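You operate a simulated robot arm through the tools that you are given. There is no shell and no other tool.

The job below is to be done with a simulated robot arm. You get a single attempt, and the scene is never put back.

TASK
Press the purple housing's seal home; put the housing in the done tray.
Fine: use the seal press first and leave its slide out.

The check looks at the end state, three seconds after you hand in, the way a careful person would. Anything else that was tipped, shoved, dropped, spilled or broken makes it a failure. Lids that push on must go on centred and level and be pressed home; caps that screw on are set level and turned clockwise until they are tight.

THE ROBOT
A 7-joint arm with a two-finger gripper, fixed in place. Base frame: the origin is at the foot of the arm, x ahead of it, y to its left, z up. Lengths are in m, angles in rad, forces in N, time in s.
With the tool pointing down near the work surface it reaches from about 0.3 to 0.78 m from the base axis. Its first joint turns from -2.897 to 2.897 rad. Payload 2.45 kg.
The tool frame sits at the grasp point between the pads (the TCP): z along the fingers, y along the line on which they close. The tips reach 0.027 m beyond it. The gripper opens to 0.08 m. The gripper's body begins 0.054 m behind the TCP.
Orientation is told as [roll, pitch, yaw] about the base's x, y, z axes, in that order, counted from this pose: with the fingers straight down and closing along the base's y, the tool's x points along the base's -x, its y along +y and its z along -z.

THE INTERFACE
- The arm moves only by the tool move_arm. Its argument "deltas" is a list of rows, each a list of 7 numbers: the shift along the tool's x, y, z in m, then the turn, a rotation vector about the tool's x, y, z in rad, then the opening, from 0 (shut) to 1 (fully open). In form: [[tx, ty, tz, ax, ay, az, claw], ...]. A call has 1 to 20 rows; each row is the pose to reach, as a shift and turn from the pose commanded when the call began, along the tool's axes at that moment. A row lasts 0.2 s, in which the tool goes at most 0.05 m and 0.15 rad; a call with a longer step from one row to the next is refused whole, and so is a gripper value outside its range. Where a pose cannot be reached the arm comes as near as it can. A force on the tool above 60 N (or 10 N above the force at the start of the call, whichever is more), or a blocked arm, ends the call early, and 0.2 s more pass. Each finger travels about 0.153 m/s and halts on what it meets, pressing with about 35 N; the grip force reading is that of the motor and also rises with nothing between the fingers. The clock runs only during rows and for 0.2 s after the last one: add rows that repeat a pose to give the fingers time. It gives the time, the measured TCP pose, the force on the tool (base axes), the opening and the grip force at its end, in the units of the frame above (readings bear some noise), with the torque about the TCP (base axes, N m) and any sound that the robot's microphone picked up.
- Cameras (640 x 400 px; columns grow to the right, rows downward): "scene" is fixed at [0.049, -0.5004, 1.3765]; the picture's right is [0.46, -0.89, 0.00], its down [-0.35, -0.18, -0.92] and it looks along [0.81, 0.42, -0.40] (base axes); focal length 333 px, centre (320, 200). "wrist" rides on the gripper at [0.063, 0.012, -0.079] in the tool frame; the picture's right is [-0.19, 0.98, 0.00], its down [-0.72, -0.14, -0.68] and it looks along [-0.67, -0.13, 0.73] (tool axes); focal length 226 px, centre (320, 200). There is no depth. A picture from a camera that has moved, and an enlarged one, comes with that camera's place and axes in the base frame and with its lens.
- grab_frame(camera): a new picture of that camera. The clock stands still meanwhile.
- slide_trunk(by): slides the trunk up (or, below 0, down) by that many m; the arm rides with it, the base frame stays. It gives what a move gives, with no picture.
- enlarge(camera, box): a new picture of the part [left, top, right, bottom] of that camera's present view, enlarged. The clock stands still meanwhile.
- close_job(): hands the job in; it is judged then, once.

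Nothing tells you positions but the pictures and the camera data. Unless the task says otherwise, let go and move clear before handing in.

The tools are called after "Call:" as a command line: name --pt "numbers of a row" for each row, then --argument value for the rest, lists and objects as JSON in quotes. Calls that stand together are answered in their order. move_arm: Moves the arm, as the interface text tells. Its arguments: {"type":"object","properties":{"deltas":{"type":"array","items":{"type":"array","items":{"type":"number"}}}},"required":["deltas"]} The other tools are called the same way: slide_trunk (by) slides the trunk up or down; grab_frame (camera) takes a picture; enlarge (camera, box) takes an enlarged picture of a part of a camera's view; close_job () hands the job in.

At the start:

```text
clock: 0.0
position: [0.5044, -0.0932, 1.1291]
ee_rot: [0.0, 0.0, 0.002]
contact_force: [-0.4, -0.7, -0.3]
ft_torque: [0.0, -0.02, 0.0]
grip_width: 0.08
grasp_force: 0.1
trunk travel left (down, up): [-0.25, 0.29]
```

scene: 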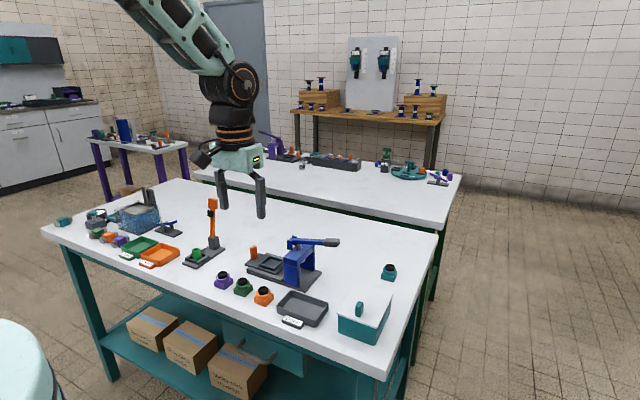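
wrist: 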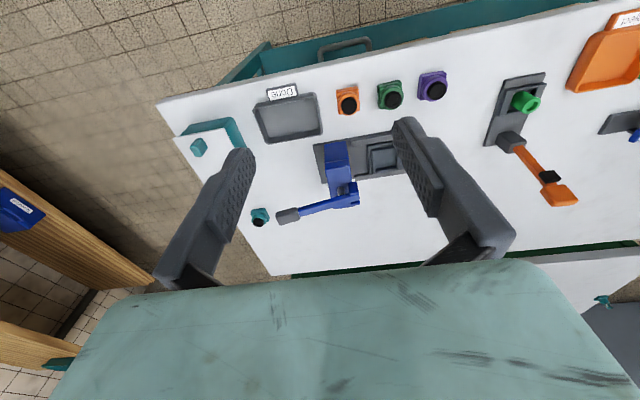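

I see a white table with a blue seal press (with a sliding nest), three housings (purple, green, orange), and a gray tray with a label. I'll enlarge the views to locate everything before moving.

Call:
enlarge --camera "scene" --box '[200, 220, 360, 340]'

Call:
enlarge --camera "wrist" --box '[230, 60, 470, 240]'

Call:
enlarge --camera "scene" --box '[60, 180, 240, 290]'

```text
3.33 times, centred on (280, 280) of scene
camera zoom: at [0.049, -0.5004, 1.3765], right [0.46, -0.89, 0.0], down [-0.35, -0.18, -0.92], along [0.81, 0.42, -0.4], focal length 1111 px, centre (453, -67)
```

zoom: 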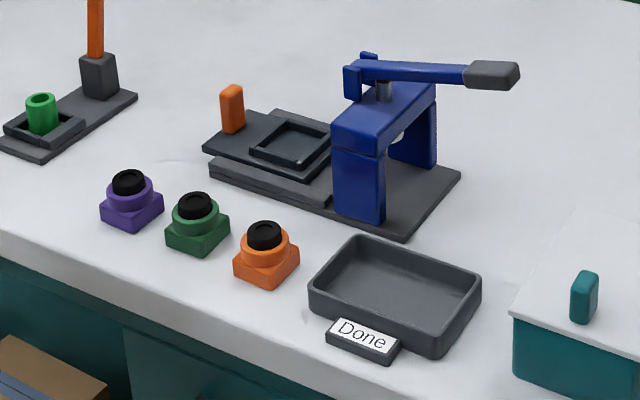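

```text
2.22 times, centred on (350, 150) of wrist
camera zoom: at [0.4408, -0.0804, 1.2086], right [0.19, 0.98, 0.0], down [0.72, -0.14, 0.68], along [0.67, -0.13, -0.73], focal length 502 px, centre (253, 311)
```

zoom: 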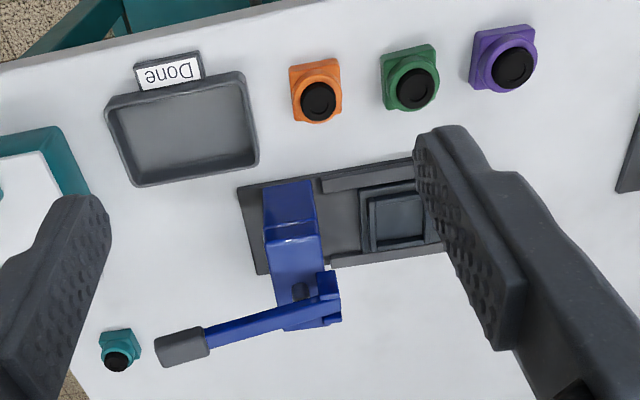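

```text
3.56 times, centred on (150, 235) of scene
camera zoom: at [0.049, -0.5004, 1.3765], right [0.46, -0.89, 0.0], down [-0.35, -0.18, -0.92], along [0.81, 0.42, -0.4], focal length 1185 px, centre (924, 76)
```

zoom: 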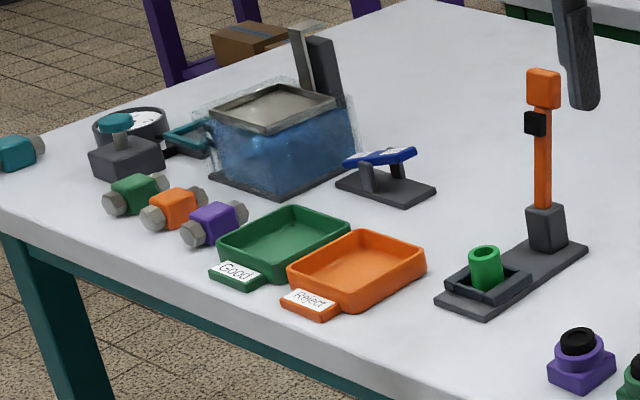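

The purple housing is near (0.59, 0.08), the press nest near (0.72, 0.005) with its slide already out, and the lever grip near (0.72, -0.19, 0.93). I'll move the arm higher above the housings for a closer wrist view.

Call:
move_arm --pt "0.007 0.027 0.02 0 0 0 1" --pt "0.015 0.054 0.04 0 0 0 1" --pt "0.022 0.081 0.06 0 0 0 1" --pt "0.03 0.108 0.08 0 0 0 1" --pt "0.037 0.135 0.1 0 0 0 1" --pt "0.044 0.163 0.12 0 0 0 1" --pt "0.044 0.163 0.12 0 0 0 1"

Call:
grab_frame --camera "wrist"

```text
clock: 1.6
position: [0.4596, 0.0731, 1.0109]
ee_rot: [-0.001, -0.001, 0.0]
contact_force: [-0.5, -0.2, -0.2]
ft_torque: [0.02, 0.01, 0.01]
grip_width: 0.08
grasp_force: 0.0
trunk travel left (down, up): [-0.25, 0.29]
```

```text
taken
camera wrist: at [0.3965, 0.0858, 1.0898], right [0.19, 0.98, 0.0], down [0.72, -0.14, 0.68], along [0.67, -0.13, -0.73], focal length 226 px, centre (320, 200)
```

wrist: 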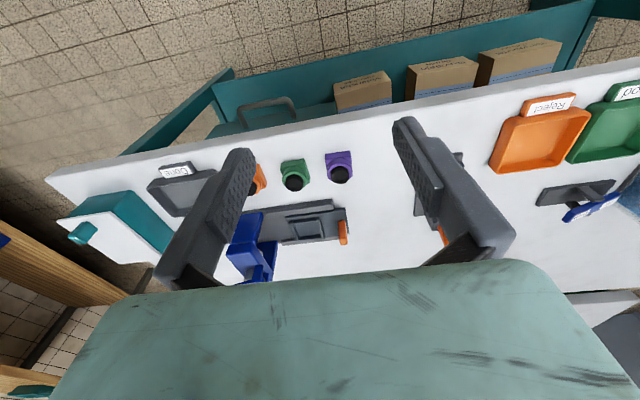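

The purple housing is between the fingers in the view. I'll zoom in on the housing, the nest and the press.

Call:
enlarge --camera "wrist" --box '[220, 140, 380, 240]'

Call:
enlarge --camera "wrist" --box '[310, 140, 366, 190]'

Call:
enlarge --camera "scene" --box '[240, 225, 350, 295]'

Call:
enlarge --camera "scene" --box '[205, 262, 285, 312]'

```text
4.00 times, centred on (300, 190) of wrist
camera zoom: at [0.3965, 0.0858, 1.0898], right [0.19, 0.98, 0.0], down [0.72, -0.14, 0.68], along [0.67, -0.13, -0.73], focal length 904 px, centre (400, 240)
```

zoom: 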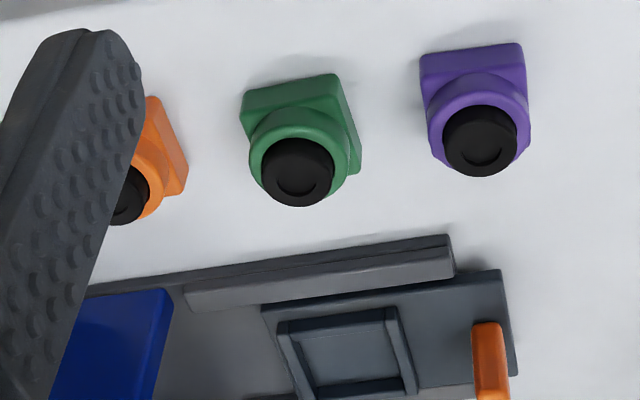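

```text
8.00 times, centred on (338, 165) of wrist
camera zoom: at [0.3965, 0.0858, 1.0898], right [0.19, 0.98, 0.0], down [0.72, -0.14, 0.68], along [0.67, -0.13, -0.73], focal length 1808 px, centre (176, 480)
```

zoom: 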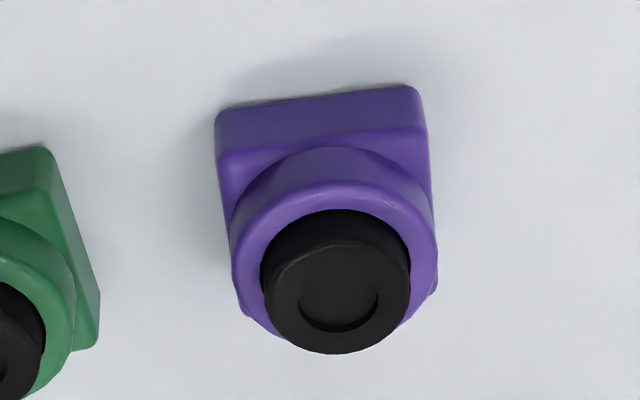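

```text
5.71 times, centred on (295, 260) of scene
camera zoom: at [0.049, -0.5004, 1.3765], right [0.46, -0.89, 0.0], down [-0.35, -0.18, -0.92], along [0.81, 0.42, -0.4], focal length 1904 px, centre (463, -143)
```

zoom: 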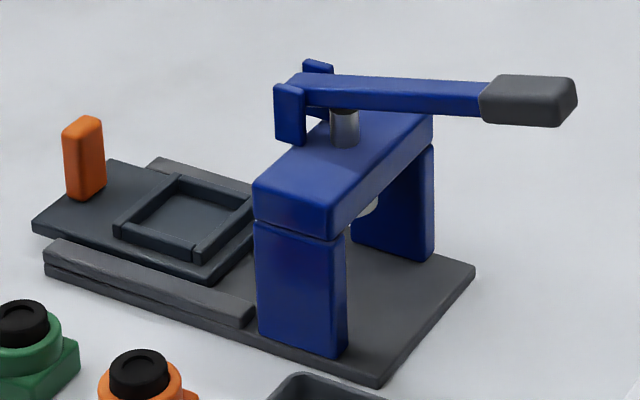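

```text
8.00 times, centred on (245, 287) of scene
camera zoom: at [0.049, -0.5004, 1.3765], right [0.46, -0.89, 0.0], down [-0.35, -0.18, -0.92], along [0.81, 0.42, -0.4], focal length 2665 px, centre (920, -496)
```

zoom: 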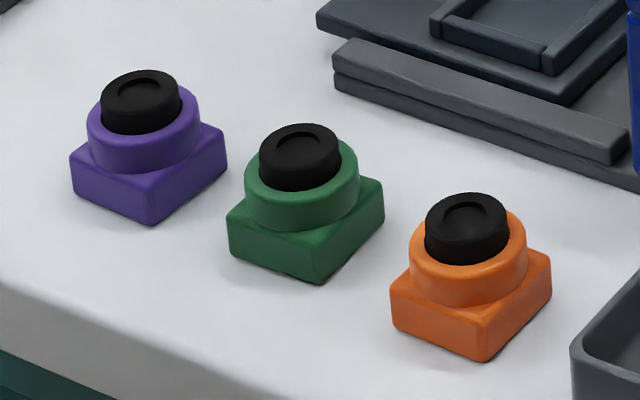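

I have rough positions for the housing (cap top about z 0.83, base about 40 mm square). I'll bring the wrist camera closer to the press for precise measurements, staying above the housings.

Call:
move_arm --pt "-0.025 -0.006 0.015 0 0 0 1" --pt "-0.05 -0.012 0.03 0 0 0 1" --pt "-0.075 -0.018 0.05 0 0 0 1" --pt "-0.1 -0.023 0.07 0 0 0 1" --pt "-0.1 -0.023 0.07 0 0 0 1"

Call:
grab_frame --camera "wrist"

Call:
enlarge --camera "wrist" --box '[220, 100, 420, 260]'

```text
clock: 2.8
position: [0.5608, 0.0465, 0.9391]
ee_rot: [-0.001, 0.0, 0.0]
contact_force: [0.2, -0.6, 0.2]
ft_torque: [0.02, 0.0, -0.01]
grip_width: 0.0802
grasp_force: 0.0
trunk travel left (down, up): [-0.25, 0.29]
```

```text
taken
camera wrist: at [0.4974, 0.0597, 1.0183], right [0.19, 0.98, 0.0], down [0.72, -0.14, 0.68], along [0.67, -0.13, -0.73], focal length 226 px, centre (320, 200)
```

wrist: 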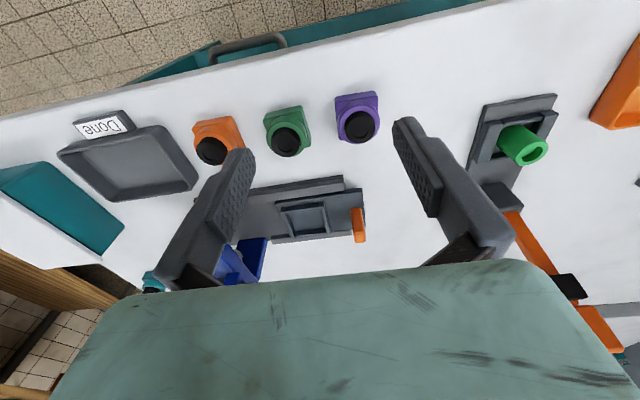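

```text
2.50 times, centred on (320, 180) of wrist
camera zoom: at [0.4974, 0.0597, 1.0183], right [0.19, 0.98, 0.0], down [0.72, -0.14, 0.68], along [0.67, -0.13, -0.73], focal length 565 px, centre (320, 250)
```

zoom: 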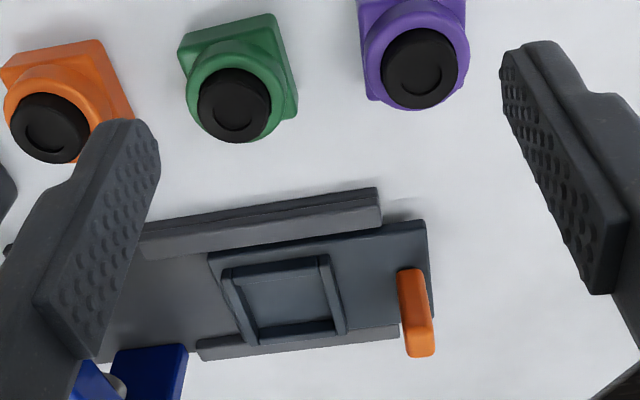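

The nest centre is about (0.724, -0.003) with the press arch face near y = -0.08, and the purple housing is about (0.588, 0.076), with roughly a 22 mm gap to the green one. I'll hover above the purple housing with the gripper partly closed and check alignment.

Call:
move_arm --pt "-0.009 0.01 0.013 0 0 0 0.9" --pt "-0.018 0.02 0.026 0 0 0 0.75" --pt "-0.027 0.0295 0.039 0 0 0 0.65" --pt "-0.027 0.0295 0.039 0 0 0 0.65"

Call:
grab_frame --camera "wrist"

Call:
enlarge --camera "wrist" --box '[220, 60, 420, 185]'

Call:
enlarge --camera "scene" --box '[190, 230, 290, 310]'

```text
clock: 3.8
position: [0.5858, 0.075, 0.901]
ee_rot: [0.001, 0.0, -0.001]
contact_force: [-0.2, -0.3, -0.4]
ft_torque: [0.0, 0.02, 0.01]
grip_width: 0.052
grasp_force: 0.1
trunk travel left (down, up): [-0.25, 0.29]
```

```text
taken
camera wrist: at [0.523, 0.0886, 0.9797], right [0.19, 0.98, 0.0], down [0.72, -0.14, 0.68], along [0.67, -0.13, -0.73], focal length 226 px, centre (320, 200)
```

wrist: 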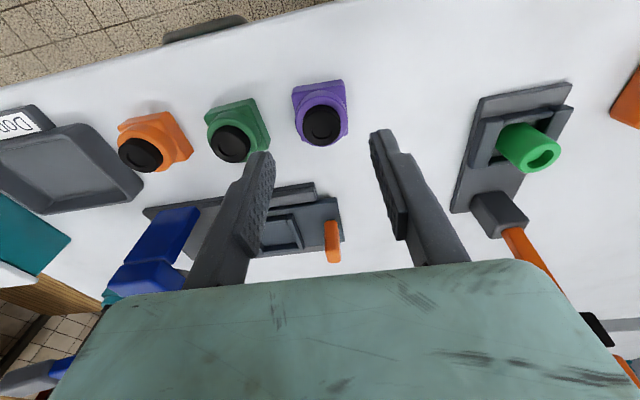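

```text
3.20 times, centred on (320, 122) of wrist
camera zoom: at [0.523, 0.0886, 0.9797], right [0.19, 0.98, 0.0], down [0.72, -0.14, 0.68], along [0.67, -0.13, -0.73], focal length 723 px, centre (320, 448)
```

zoom: 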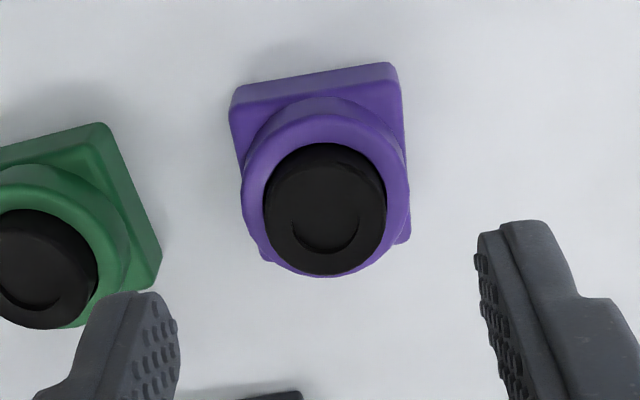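

```text
5.00 times, centred on (240, 270) of scene
camera zoom: at [0.049, -0.5004, 1.3765], right [0.46, -0.89, 0.0], down [-0.35, -0.18, -0.92], along [0.81, 0.42, -0.4], focal length 1666 px, centre (720, -150)
```

zoom: 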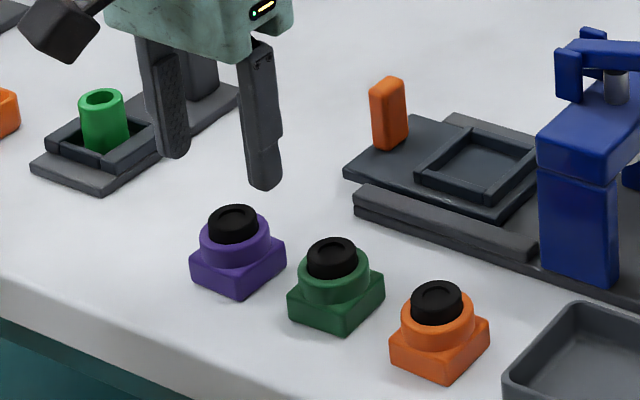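

The gripper is well centred over the purple housing (about (0.586, 0.0765)), and the left finger should clear the green housing by about 1 cm. I'll descend around it and look before the final lowering.

Call:
move_arm --pt "0 0.0015 0.015 0 0 0 0.65" --pt "0 0.0015 0.03 0 0 0 0.65" --pt "0 0.0015 0.045 0 0 0 0.65" --pt "0 0.0015 0.06 0 0 0 0.65" --pt "0 0.0015 0.066 0 0 0 0.65" --pt "0 0.0015 0.066 0 0 0 0.65"

Call:
enlarge --camera "wrist" --box '[200, 60, 440, 210]'

Call:
enlarge --camera "scene" --box '[200, 250, 270, 300]'

```text
clock: 5.2
position: [0.5863, 0.0783, 0.8337]
ee_rot: [-0.001, 0.001, -0.001]
contact_force: [0.3, -0.1, 0.1]
ft_torque: [-0.03, -0.06, 0.02]
grip_width: 0.0519
grasp_force: 0.1
trunk travel left (down, up): [-0.25, 0.29]
```

```text
2.67 times, centred on (320, 135) of wrist
camera zoom: at [0.5235, 0.091, 0.9136], right [0.19, 0.98, 0.0], down [0.72, -0.14, 0.68], along [0.67, -0.13, -0.73], focal length 603 px, centre (320, 373)
```

zoom: 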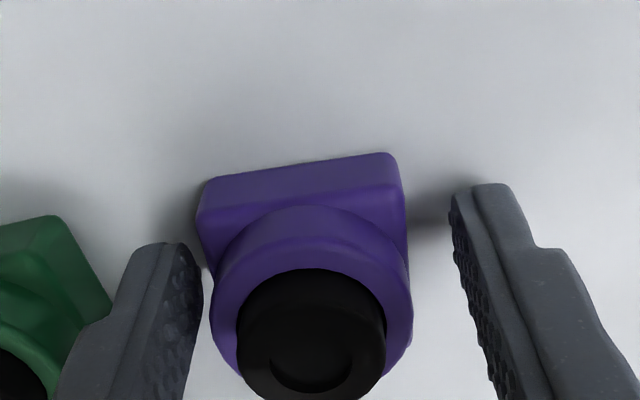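

```text
8.00 times, centred on (235, 275) of scene
camera zoom: at [0.049, -0.5004, 1.3765], right [0.46, -0.89, 0.0], down [-0.35, -0.18, -0.92], along [0.81, 0.42, -0.4], focal length 2665 px, centre (1000, -400)
```

zoom: 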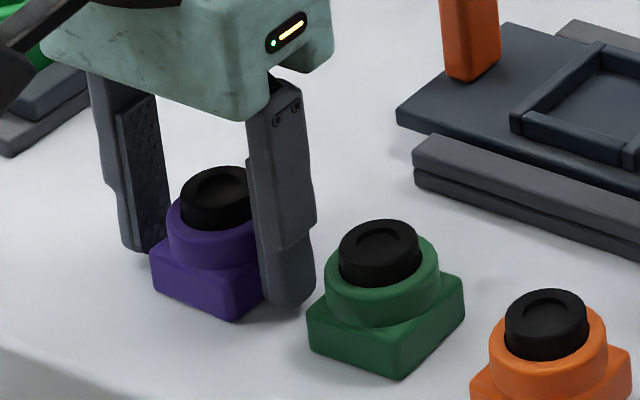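

Fingers straddle the housing with clearance on both sides. I'll lower slowly to feel the table height.

Call:
move_arm --pt "-0.002 -0.0015 0.002 0 0 0 0.65" --pt "-0.002 -0.0015 0.004 0 0 0 0.65" --pt "-0.002 -0.0015 0.006 0 0 0 0.65" --pt "-0.002 -0.0015 0.006 0 0 0 0.65"

```text
clock: 6.2
position: [0.5891, 0.0767, 0.8316]
ee_rot: [0.001, -0.003, 0.001]
contact_force: [-0.4, -3.9, 23.1]
ft_torque: [-0.13, 0.19, 0.26]
grip_width: 0.0519
grasp_force: 0.1
trunk travel left (down, up): [-0.25, 0.29]
```

I felt the table: tips rest at z ≈ 0.8045, so the housing is about 34 mm tall. I'll lift about 5 mm and close gently on the square base to square and centre it.

Call:
move_arm --pt "0 0 -0.0084 0 0 0 0.65" --pt "0 0 -0.0084 0 0 0 0.6" --pt "0 0 -0.0084 0 0 0 0.55" --pt "0 0 -0.0084 0 0 0 0.5" --pt "0 0 -0.0084 0 0 0 0.46" --pt "0 0 -0.0084 0 0 0 0.42" --pt "0 0 -0.0084 0 0 0 0.38" --pt "0 0 -0.0084 0 0 0 0.38"

Call:
enlarge --camera "wrist" --box '[200, 60, 440, 210]'

Call:
enlarge --camera "scene" --box '[200, 250, 270, 300]'

```text
clock: 8.0
position: [0.5881, 0.0761, 0.8378]
ee_rot: [0.0, -0.001, 0.001]
contact_force: [0.1, 0.2, 0.6]
ft_torque: [0.01, -0.01, -0.03]
grip_width: 0.0376
grasp_force: 34.6
trunk travel left (down, up): [-0.25, 0.29]
```

```text
2.67 times, centred on (320, 135) of wrist
camera zoom: at [0.5254, 0.0889, 0.9163], right [0.19, 0.98, 0.0], down [0.72, -0.14, 0.68], along [0.67, -0.13, -0.73], focal length 603 px, centre (320, 373)
```

zoom: 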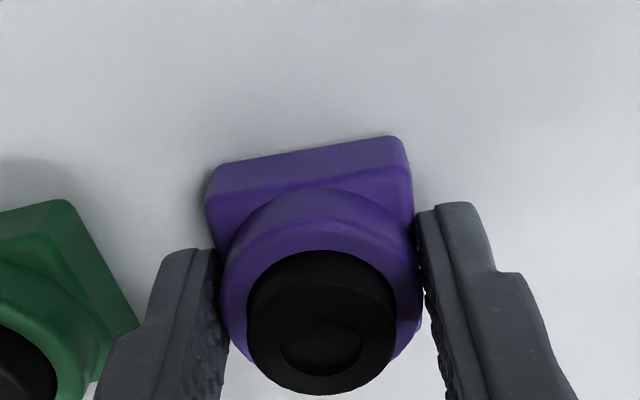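

```text
8.00 times, centred on (235, 275) of scene
camera zoom: at [0.049, -0.5004, 1.3765], right [0.46, -0.89, 0.0], down [-0.35, -0.18, -0.92], along [0.81, 0.42, -0.4], focal length 2665 px, centre (1000, -400)
```

zoom: 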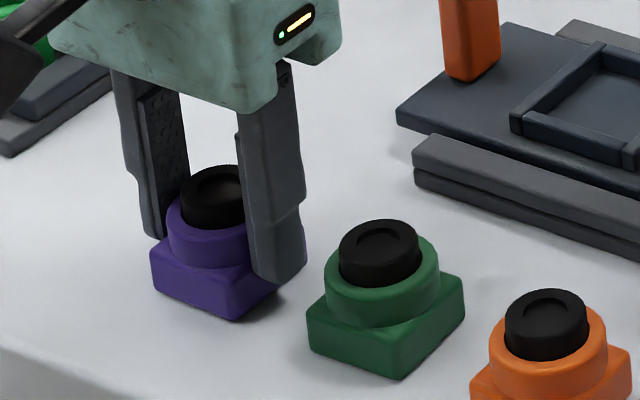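

The base is 38 mm wide and now squared and centred in y at 0.0761. Next I'll open, rise and turn the tool a quarter turn so the fingers close along x; that suits the nest and knob better and will centre the housing in x.

Call:
move_arm --pt "0 0 0 0 0 0 0.55" --pt "0 0 0 0 0 0 0.65" --pt "0 0 -0.01 0 0 0 0.65" --pt "0 0 -0.03 0 0 0 0.65" --pt "0 0 -0.06 0 0 0 0.65" --pt "0 0 -0.08 0 0 0 0.65" --pt "0 0 -0.08 0 0 0.14 0.65" --pt "0 0 -0.08 0 0 0.28 0.65" --pt "0 0 -0.08 0 0 0.42 0.65" --pt "0 0 -0.08 0 0 0.56 0.65" --pt "0 0 -0.08 0 0 0.7 0.65" --pt "0 0 -0.08 0 0 0.84 0.65" --pt "0 0 -0.08 0 0 0.98 0.65" --pt "0 0 -0.08 0 0 1.12 0.65" --pt "0 0 -0.08 0 0 1.26 0.65" --pt "0 0 -0.08 0 0 1.4 0.65" --pt "0 0 -0.08 0 0 1.5 0.65" --pt "0 0 -0.08 0 0 1.5708 0.65" --pt "0 0 -0.08 0 0 1.5708 0.65"

Call:
grab_frame --camera "wrist"

Call:
grab_frame --camera "scene"

```text
clock: 12.0
position: [0.5891, 0.0762, 0.9173]
ee_rot: [0.0, 0.001, -1.57]
contact_force: [0.5, 0.6, -0.2]
ft_torque: [0.03, 0.01, -0.03]
grip_width: 0.0518
grasp_force: 0.2
trunk travel left (down, up): [-0.25, 0.29]
```

```text
taken
camera wrist: at [0.6011, 0.1403, 0.9965], right [0.98, -0.19, 0.0], down [-0.14, -0.72, 0.68], along [-0.13, -0.67, -0.73], focal length 226 px, centre (320, 200)
```

wrist: 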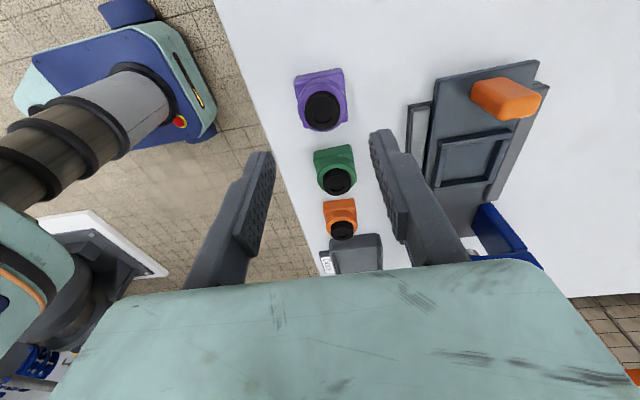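

```text
taken
```

scene: 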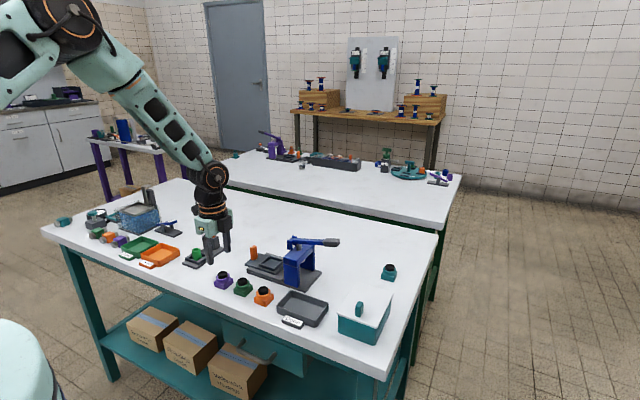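

The quarter turn worked. I'll descend and close along x on the base to centre the housing in x.

Call:
move_arm --pt "0 0 0.03 0 0 0 0.65" --pt "0 0 0.05 0 0 0 0.65" --pt "0 0 0.065 0 0 0 0.65" --pt "0 0 0.075 0 0 0 0.65" --pt "0 0 0.08 0 0 0 0.65" --pt "0 0 0.08 0 0 0 0.6" --pt "0 0 0.08 0 0 0 0.55" --pt "0 0 0.08 0 0 0 0.5" --pt "0 0 0.08 0 0 0 0.46" --pt "0 0 0.08 0 0 0 0.42" --pt "0 0 0.08 0 0 0 0.38" --pt "0 0 0.08 0 0 0 0.38"

Call:
enlarge --camera "wrist" --box '[200, 60, 440, 210]'

Call:
enlarge --camera "scene" --box '[200, 250, 270, 300]'

```text
clock: 14.6
position: [0.5882, 0.0753, 0.8367]
ee_rot: [-0.002, -0.001, -1.568]
contact_force: [0.1, 0.5, 0.0]
ft_torque: [0.04, 0.01, 0.0]
grip_width: 0.0372
grasp_force: 34.9
trunk travel left (down, up): [-0.25, 0.29]
```

```text
2.67 times, centred on (320, 135) of wrist
camera zoom: at [0.6011, 0.1397, 0.9159], right [0.98, -0.19, 0.0], down [-0.14, -0.72, 0.68], along [-0.13, -0.67, -0.73], focal length 603 px, centre (320, 373)
```

zoom: 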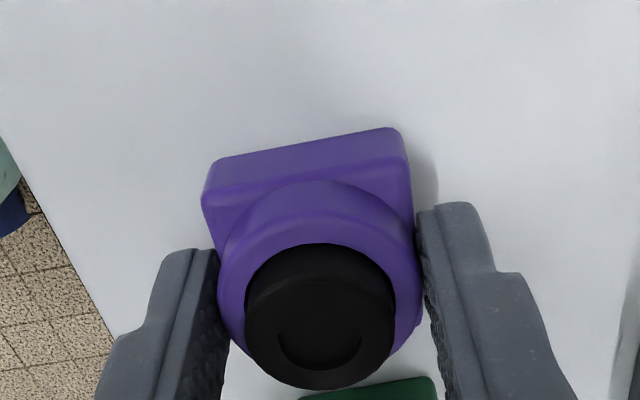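

```text
8.00 times, centred on (235, 275) of scene
camera zoom: at [0.049, -0.5004, 1.3765], right [0.46, -0.89, 0.0], down [-0.35, -0.18, -0.92], along [0.81, 0.42, -0.4], focal length 2665 px, centre (1000, -400)
```

zoom: 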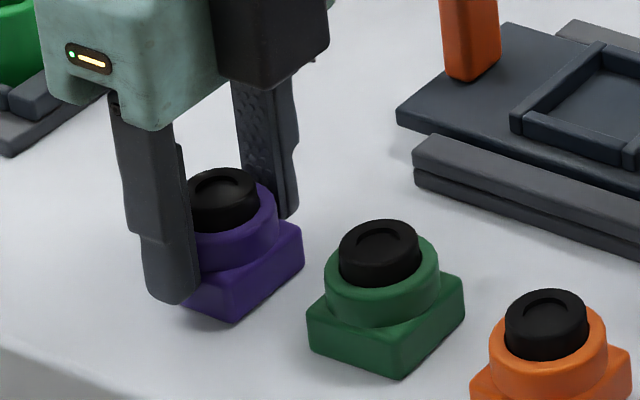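

The housing is now centred at about (0.588, 0.0757). I'll release it and go above the nest with the same orientation to measure the nest precisely.

Call:
move_arm --pt "0 0 0 0 0 0 0.5" --pt "0 0 0 0 0 0 0.65" --pt "0 0 -0.02 0 0 0 0.65" --pt "0 0 -0.05 0 0 0 0.65" --pt "0 0 -0.08 0 0 0 0.65" --pt "0 0 -0.09 0 0 0 0.65" --pt "-0.018 0.035 -0.09 0 0 0 0.65" --pt "-0.037 0.07 -0.09 0 0 0 0.65" --pt "-0.056 0.105 -0.09 0 0 0 0.65" --pt "-0.075 0.136 -0.09 0 0 0 0.65" --pt "-0.075 0.136 -0.09 0 0 0 0.65"

Call:
grab_frame --camera "wrist"

Call:
enlarge --camera "wrist" --box '[220, 60, 420, 185]'

Call:
enlarge --camera "scene" --box '[235, 225, 345, 295]'

```text
clock: 17.0
position: [0.7244, 0.0005, 0.9264]
ee_rot: [0.0, 0.0, -1.568]
contact_force: [0.1, -0.1, -0.4]
ft_torque: [0.02, 0.01, 0.0]
grip_width: 0.0517
grasp_force: 0.0
trunk travel left (down, up): [-0.25, 0.29]
```

```text
taken
camera wrist: at [0.7383, 0.0647, 1.0053], right [0.98, -0.19, 0.0], down [-0.14, -0.72, 0.68], along [-0.13, -0.67, -0.73], focal length 226 px, centre (320, 200)
```

wrist: 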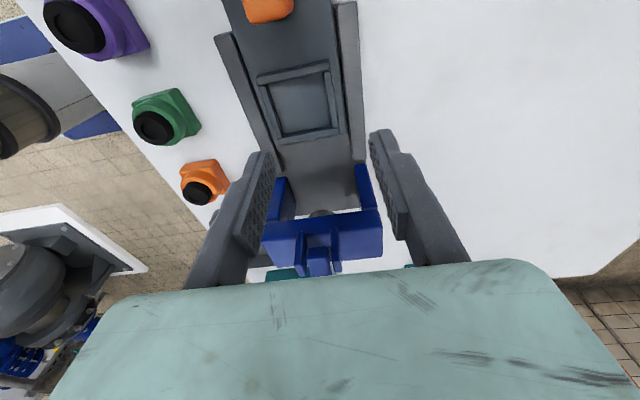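

```text
3.20 times, centred on (320, 122) of wrist
camera zoom: at [0.7383, 0.0647, 1.0053], right [0.98, -0.19, 0.0], down [-0.14, -0.72, 0.68], along [-0.13, -0.67, -0.73], focal length 723 px, centre (320, 448)
```

zoom: 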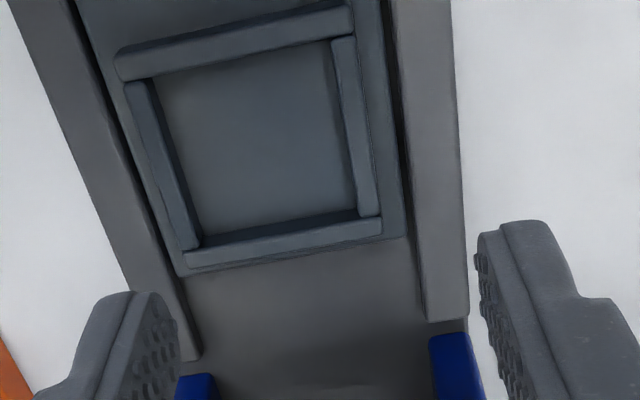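

```text
5.71 times, centred on (290, 260) of scene
camera zoom: at [0.049, -0.5004, 1.3765], right [0.46, -0.89, 0.0], down [-0.35, -0.18, -0.92], along [0.81, 0.42, -0.4], focal length 1904 px, centre (491, -143)
```

zoom: 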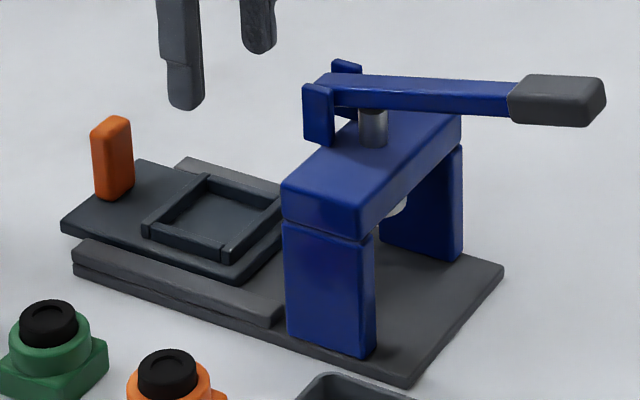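

The nest sits at about x = 0.710, y = 0.0, slightly left of the tool's line in this view. I'll shift over it and come lower for a second view to fix its height and position.

Call:
move_arm --pt "0 -0.0145 0.01 0 0 0 0.65" --pt "0 -0.0145 0.03 0 0 0 0.65" --pt "0 -0.0145 0.045 0 0 0 0.65" --pt "0 -0.0145 0.05 0 0 0 0.65" --pt "0 -0.0145 0.05 0 0 0 0.65"

Call:
enlarge --camera "wrist" --box '[220, 20, 420, 145]'

Call:
grab_frame --camera "wrist"

Call:
enlarge --camera "scene" --box '[235, 225, 345, 295]'

```text
clock: 18.2
position: [0.7102, 0.0004, 0.8742]
ee_rot: [-0.001, -0.002, -1.57]
contact_force: [0.2, -0.6, 0.3]
ft_torque: [0.01, -0.02, -0.01]
grip_width: 0.052
grasp_force: 0.0
trunk travel left (down, up): [-0.25, 0.29]
```

```text
3.20 times, centred on (320, 82) of wrist
camera zoom: at [0.7242, 0.0657, 0.9541], right [0.98, -0.19, 0.0], down [-0.14, -0.72, 0.68], along [-0.13, -0.67, -0.73], focal length 723 px, centre (320, 576)
```

zoom: 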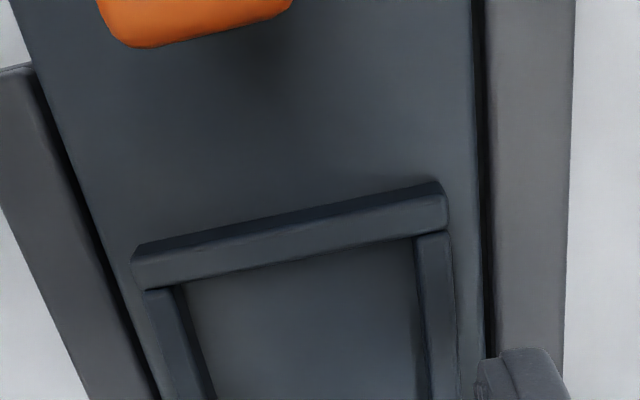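

```text
taken
camera wrist: at [0.7242, 0.0657, 0.9541], right [0.98, -0.19, 0.0], down [-0.14, -0.72, 0.68], along [-0.13, -0.67, -0.73], focal length 226 px, centre (320, 200)
```

wrist: 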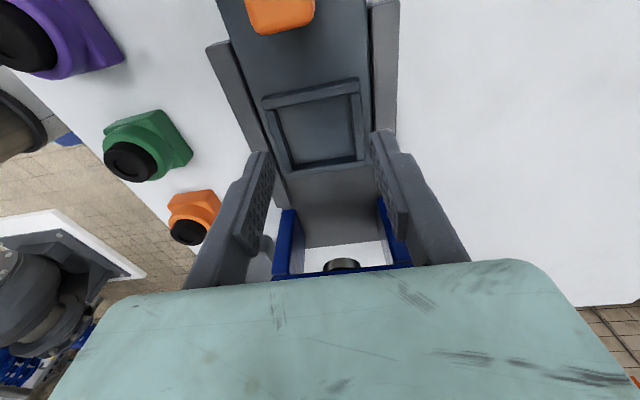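

```text
5.71 times, centred on (290, 260) of scene
camera zoom: at [0.049, -0.5004, 1.3765], right [0.46, -0.89, 0.0], down [-0.35, -0.18, -0.92], along [0.81, 0.42, -0.4], focal length 1904 px, centre (491, -143)
```

zoom: 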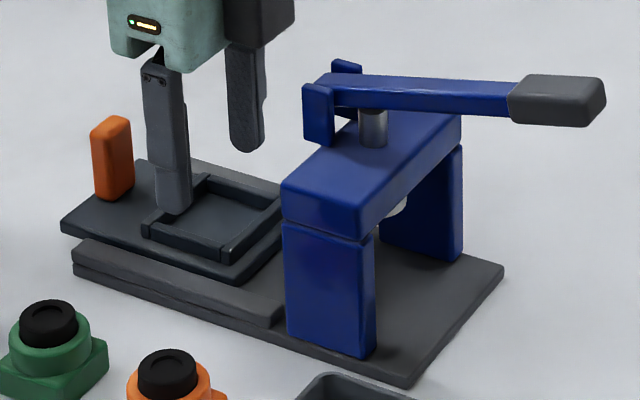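

I need the whole nest in the zoom; enlarging that part.

Call:
enlarge --camera "wrist" --box '[240, 70, 400, 180]'

Call:
enlarge --camera "scene" --box '[255, 235, 305, 275]'

```text
3.64 times, centred on (320, 125) of wrist
camera zoom: at [0.7242, 0.0657, 0.9541], right [0.98, -0.19, 0.0], down [-0.14, -0.72, 0.68], along [-0.13, -0.67, -0.73], focal length 822 px, centre (320, 473)
```

zoom: 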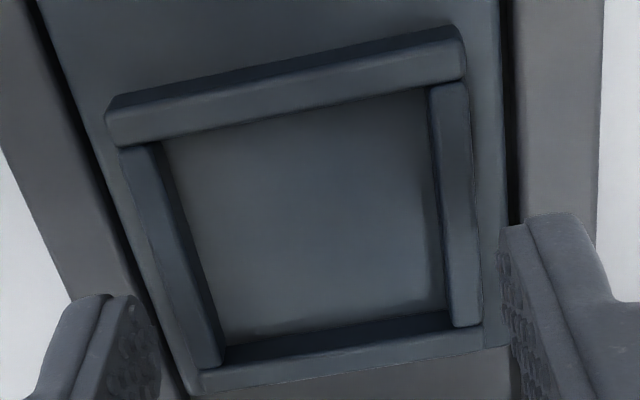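

```text
10.00 times, centred on (280, 255) of scene
camera zoom: at [0.049, -0.5004, 1.3765], right [0.46, -0.89, 0.0], down [-0.35, -0.18, -0.92], along [0.81, 0.42, -0.4], focal length 3332 px, centre (720, -350)
```

zoom: 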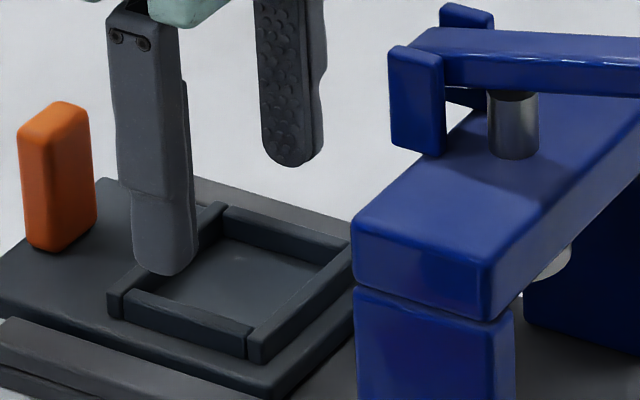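

Nest floor is about z 0.82, interior about 42–43 mm square centred near (0.708, 0), so the 38 mm base should fit with a couple of mm play. I'll go back to the purple housing and grip it by its round collar, above the base.

Call:
move_arm --pt "0 0 -0.025 0 0 0 0.65" --pt "0 0 -0.05 0 0 0 0.65" --pt "0.019 -0.031 -0.05 0 0 0 0.65" --pt "0.038 -0.062 -0.05 0 0 0 0.65" --pt "0.057 -0.093 -0.05 0 0 0 0.65" --pt "0.075 -0.1215 -0.05 0 0 0 0.65" --pt "0.075 -0.1215 -0.03 0 0 0 0.65" --pt "0.075 -0.1215 0.0 0 0 0 0.65" --pt "0.075 -0.1215 0.02 0 0 0 0.65" --pt "0.075 -0.1215 0.031 0 0 0 0.65" --pt "0.075 -0.1215 0.031 0 0 0 0.65" --pt "0.075 -0.1215 0.031 0 0 0 0.55" --pt "0.075 -0.1215 0.031 0 0 0 0.48" --pt "0.075 -0.1215 0.031 0 0 0 0.42" --pt "0.075 -0.1215 0.031 0 0 0 0.36" --pt "0.075 -0.1215 0.031 0 0 0 0.34" --pt "0.075 -0.1215 0.031 0 0 0 0.34"

Call:
enlarge --camera "wrist" --box '[200, 60, 440, 210]'

Call:
enlarge --camera "scene" --box '[200, 250, 270, 300]'

```text
clock: 21.8
position: [0.5881, 0.0773, 0.8447]
ee_rot: [0.0, 0.0, -1.57]
contact_force: [-0.8, -0.5, -0.1]
ft_torque: [0.0, -0.01, -0.02]
grip_width: 0.0358
grasp_force: 35.1
trunk travel left (down, up): [-0.25, 0.29]
```

```text
2.67 times, centred on (320, 135) of wrist
camera zoom: at [0.6013, 0.141, 0.9248], right [0.98, -0.19, 0.0], down [-0.14, -0.72, 0.68], along [-0.13, -0.67, -0.73], focal length 603 px, centre (320, 373)
```

zoom: 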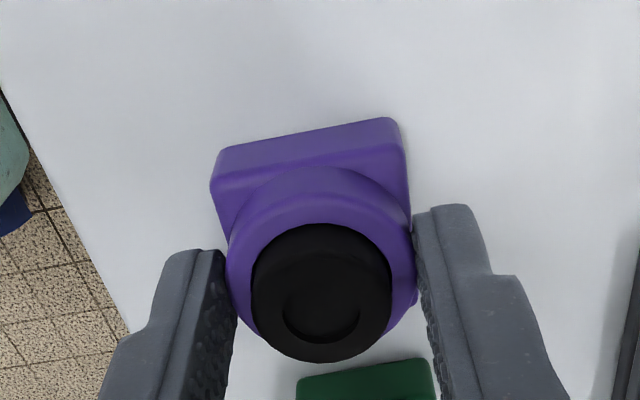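

```text
8.00 times, centred on (235, 275) of scene
camera zoom: at [0.049, -0.5004, 1.3765], right [0.46, -0.89, 0.0], down [-0.35, -0.18, -0.92], along [0.81, 0.42, -0.4], focal length 2665 px, centre (1000, -400)
```

zoom: 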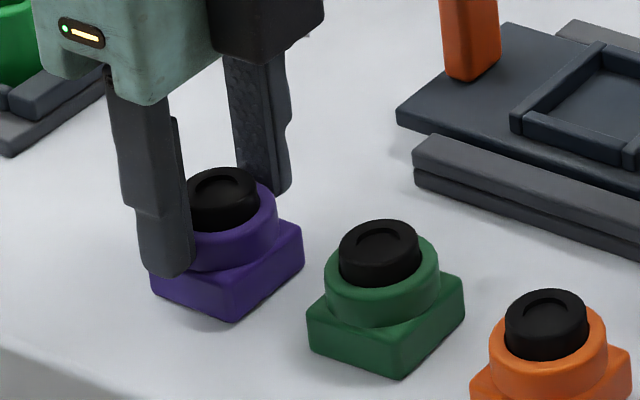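

The collar is gripped (35.8 mm). I'll lift, carry it over the nest and stop a little above the walls to inspect.

Call:
move_arm --pt "0 0 -0.01 0 0 0 0.34" --pt "0 0 -0.03 0 0 0 0.34" --pt "0 0 -0.055 0 0 0 0.34" --pt "0 0 -0.07 0 0 0 0.34" --pt "-0.015 0.024 -0.07 0 0 0 0.34" --pt "-0.031 0.048 -0.07 0 0 0 0.34" --pt "-0.046 0.072 -0.07 0 0 0 0.34" --pt "-0.061 0.096 -0.07 0 0 0 0.34" --pt "-0.0764 0.1194 -0.07 0 0 0 0.34" --pt "-0.0764 0.1194 -0.06 0 0 0 0.34" --pt "-0.0764 0.1194 -0.045 0 0 0 0.34" --pt "-0.0764 0.1194 -0.034 0 0 0 0.34" --pt "-0.0764 0.1194 -0.034 0 0 0 0.34"

Call:
enlarge --camera "wrist" --box '[200, 40, 440, 210]'

Call:
enlarge --camera "scene" --box '[245, 225, 315, 280]'

```text
clock: 24.6
position: [0.708, -0.0004, 0.8795]
ee_rot: [0.0, 0.0, -1.569]
contact_force: [-0.1, 0.3, -0.6]
ft_torque: [0.02, -0.03, 0.01]
grip_width: 0.0271
grasp_force: 0.0
trunk travel left (down, up): [-0.25, 0.29]
```

```text
2.35 times, centred on (320, 125) of wrist
camera zoom: at [0.7217, 0.0635, 0.9591], right [0.98, -0.19, 0.0], down [-0.14, -0.72, 0.68], along [-0.13, -0.67, -0.73], focal length 532 px, centre (320, 376)
```

zoom: 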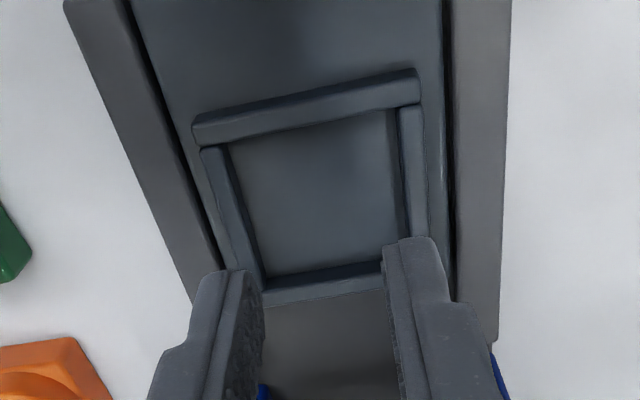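

```text
7.27 times, centred on (280, 252) of scene
camera zoom: at [0.049, -0.5004, 1.3765], right [0.46, -0.89, 0.0], down [-0.35, -0.18, -0.92], along [0.81, 0.42, -0.4], focal length 2423 px, centre (611, -182)
```

zoom: 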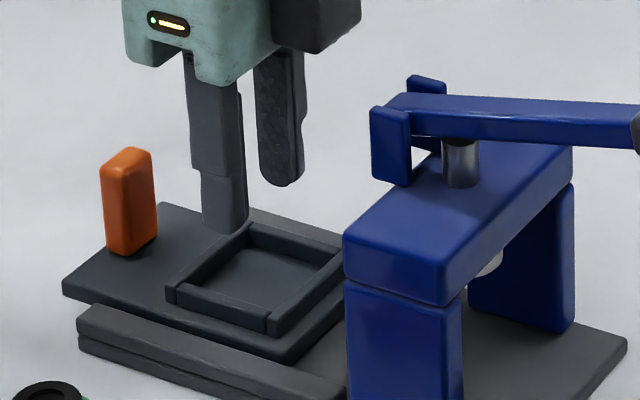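

The housing is not in the gripper; it slipped out somewhere. I'll look for where it is.

Call:
grab_frame --camera "scene"

Call:
enlarge --camera "scene" --box '[190, 250, 290, 320]'

```text
taken
```

scene: 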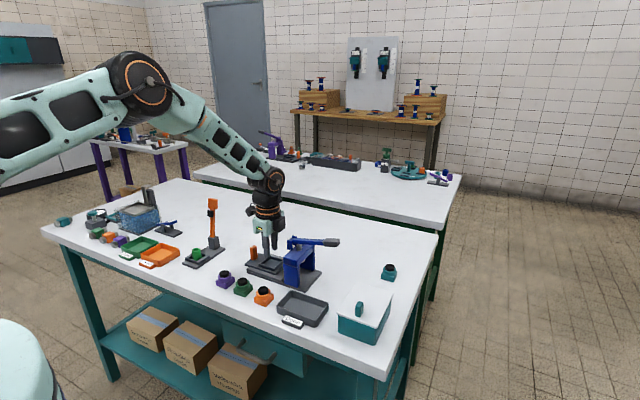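

```text
5.71 times, centred on (240, 285) of scene
camera zoom: at [0.049, -0.5004, 1.3765], right [0.46, -0.89, 0.0], down [-0.35, -0.18, -0.92], along [0.81, 0.42, -0.4], focal length 1904 px, centre (777, -286)
```

zoom: 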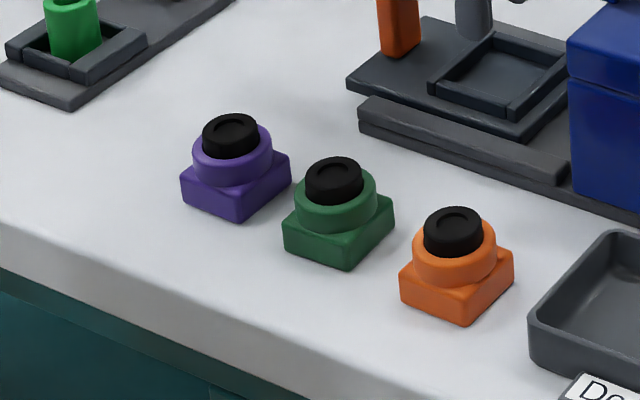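

The purple housing is still upright on the table near its original spot; my grip was probably on the rounded top edge of the base. I'll zoom to measure its profile.

Call:
enlarge --camera "scene" --box '[208, 264, 244, 292]'

Call:
enlarge --camera "scene" --box '[226, 272, 262, 300]'

```text
14.29 times, centred on (226, 278) of scene
camera zoom: at [0.049, -0.5004, 1.3765], right [0.46, -0.89, 0.0], down [-0.35, -0.18, -0.92], along [0.81, 0.42, -0.4], focal length 4760 px, centre (1663, -914)
```

zoom: 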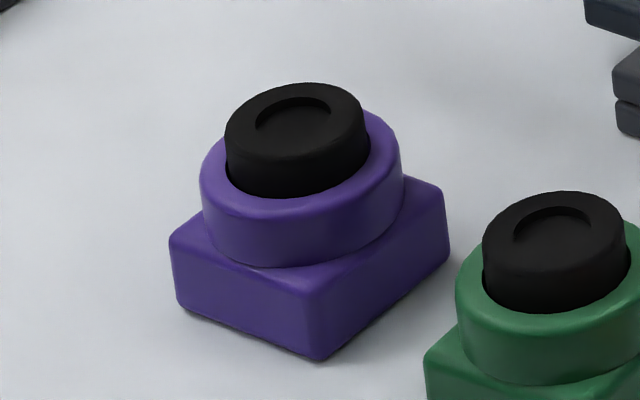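

```text
14.29 times, centred on (244, 286) of scene
camera zoom: at [0.049, -0.5004, 1.3765], right [0.46, -0.89, 0.0], down [-0.35, -0.18, -0.92], along [0.81, 0.42, -0.4], focal length 4760 px, centre (1406, -1029)
```

zoom: 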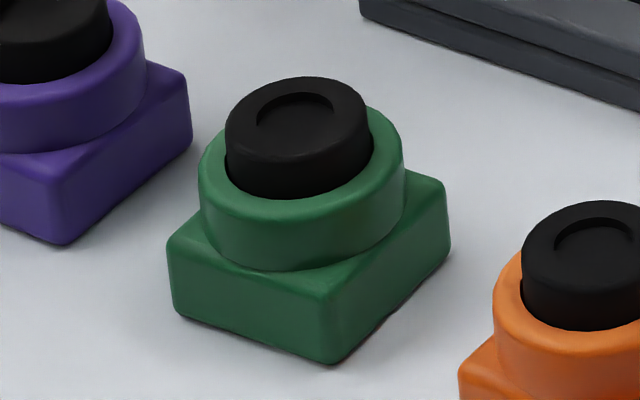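

The base is about 15 mm tall with rounded edges, so my finger tips had been on its rounded shoulder; I must grip about 3 mm higher, on the collar. I'll go back above it and see where it stands now.

Call:
move_arm --pt "0 0 -0.025 0 0 0 0.5" --pt "0 0 -0.05 0 0 0 0.65" --pt "0.019 -0.03 -0.05 0 0 0 0.65" --pt "0.038 -0.06 -0.05 0 0 0 0.65" --pt "0.057 -0.09 -0.05 0 0 0 0.65" --pt "0.0764 -0.1194 -0.05 0 0 0 0.65" --pt "0.0764 -0.1194 -0.05 0 0 0 0.65"

Call:
enlarge --camera "wrist" --box '[220, 40, 420, 165]'

```text
clock: 26.2
position: [0.5925, 0.075, 0.9311]
ee_rot: [0.002, 0.0, -1.571]
contact_force: [-0.4, 0.4, -0.3]
ft_torque: [-0.03, -0.04, 0.0]
grip_width: 0.0517
grasp_force: 0.0
trunk travel left (down, up): [-0.25, 0.29]
```

```text
3.20 times, centred on (320, 102) of wrist
camera zoom: at [0.6045, 0.1383, 1.0104], right [0.98, -0.19, 0.0], down [-0.14, -0.72, 0.68], along [-0.13, -0.67, -0.73], focal length 723 px, centre (320, 512)
```

zoom: 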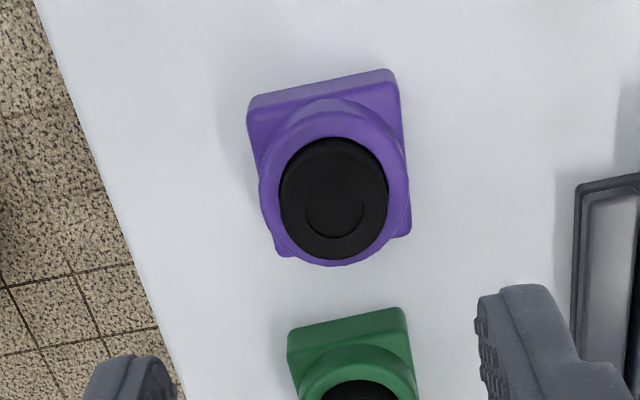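

The housing is at about (0.594, 0.0755), still well within finger span. I'll descend and squeeze the base lightly along x to square and centre it again.

Call:
move_arm --pt "0 0.003 0.02 0 0 0 0.65" --pt "0 0.003 0.05 0 0 0 0.65" --pt "0 0.003 0.075 0 0 0 0.65" --pt "0 0.003 0.088 0 0 0 0.65" --pt "0 0.003 0.093 0 0 0 0.65" --pt "0 0.003 0.093 0 0 0 0.6" --pt "0 0.003 0.093 0 0 0 0.55" --pt "0 0.003 0.093 0 0 0 0.5" --pt "0 0.003 0.093 0 0 0 0.46" --pt "0 0.003 0.093 0 0 0 0.42" --pt "0 0.003 0.093 0 0 0 0.38" --pt "0 0.003 0.093 0 0 0 0.38"

Call:
enlarge --camera "wrist" --box '[200, 60, 440, 210]'

Call:
enlarge --camera "scene" --box '[208, 264, 244, 292]'

```text
clock: 28.8
position: [0.5929, 0.0766, 0.8379]
ee_rot: [0.002, 0.001, -1.57]
contact_force: [-0.2, 0.1, 0.3]
ft_torque: [0.0, -0.03, -0.01]
grip_width: 0.0373
grasp_force: 34.9
trunk travel left (down, up): [-0.25, 0.29]
```

```text
2.67 times, centred on (320, 135) of wrist
camera zoom: at [0.6043, 0.1401, 0.917], right [0.98, -0.19, 0.0], down [-0.14, -0.72, 0.68], along [-0.13, -0.67, -0.73], focal length 603 px, centre (320, 373)
```

zoom: 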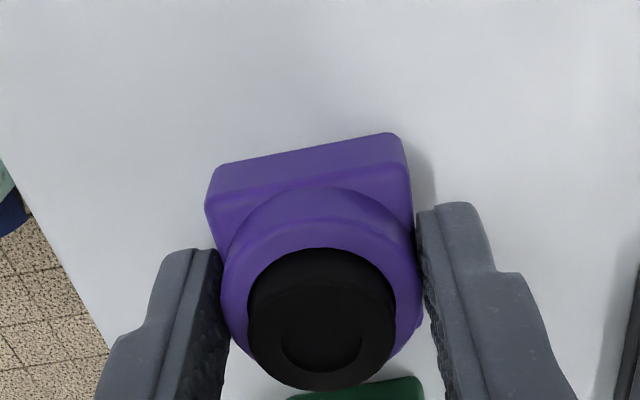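

```text
14.29 times, centred on (226, 278) of scene
camera zoom: at [0.049, -0.5004, 1.3765], right [0.46, -0.89, 0.0], down [-0.35, -0.18, -0.92], along [0.81, 0.42, -0.4], focal length 4760 px, centre (1663, -914)
```

zoom: 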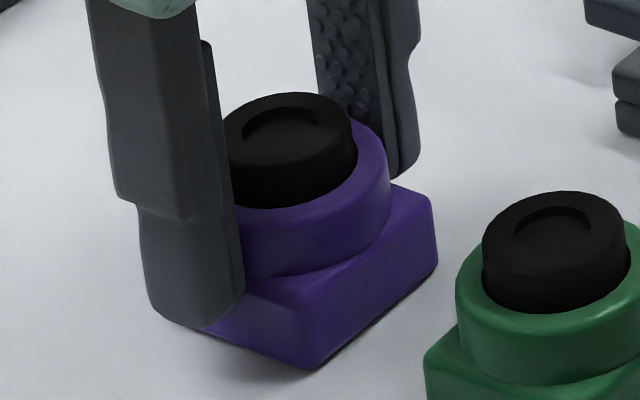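

The base is squared and centred again (about 0.592, 0.0755). Now I'll open slightly, rise so tips are clearly above the base shoulder, grip the collar and do a small test lift.

Call:
move_arm --pt "0 0 0 0 0 0 0.5" --pt "-0.001 0 0 0 0 0 0.6" --pt "-0.001 0 -0.006 0 0 0 0.6" --pt "-0.001 0 -0.0118 0 0 0 0.6" --pt "-0.001 0 -0.0118 0 0 0 0.6" --pt "-0.001 0 -0.0118 0 0 0 0.52" --pt "-0.001 0 -0.0118 0 0 0 0.46" --pt "-0.001 0 -0.0118 0 0 0 0.4" --pt "-0.001 0 -0.0118 0 0 0 0.3" --pt "-0.001 0 -0.0118 0 0 0 0.3" --pt "-0.001 0 -0.0118 0 0 0 0.3"

Call:
enlarge --camera "scene" --box '[208, 264, 244, 292]'

```text
clock: 31.2
position: [0.5919, 0.0769, 0.8512]
ee_rot: [0.001, 0.0, -1.568]
contact_force: [0.6, 1.2, -0.5]
ft_torque: [-0.01, 0.01, 0.01]
grip_width: 0.0359
grasp_force: 35.3
trunk travel left (down, up): [-0.25, 0.29]
```

```text
14.29 times, centred on (226, 278) of scene
camera zoom: at [0.049, -0.5004, 1.3765], right [0.46, -0.89, 0.0], down [-0.35, -0.18, -0.92], along [0.81, 0.42, -0.4], focal length 4760 px, centre (1663, -914)
```

zoom: 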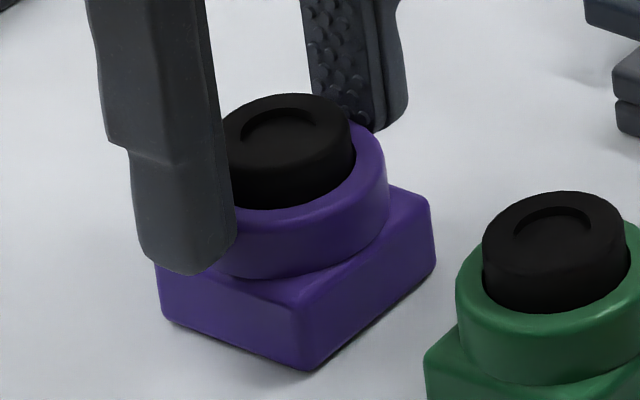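

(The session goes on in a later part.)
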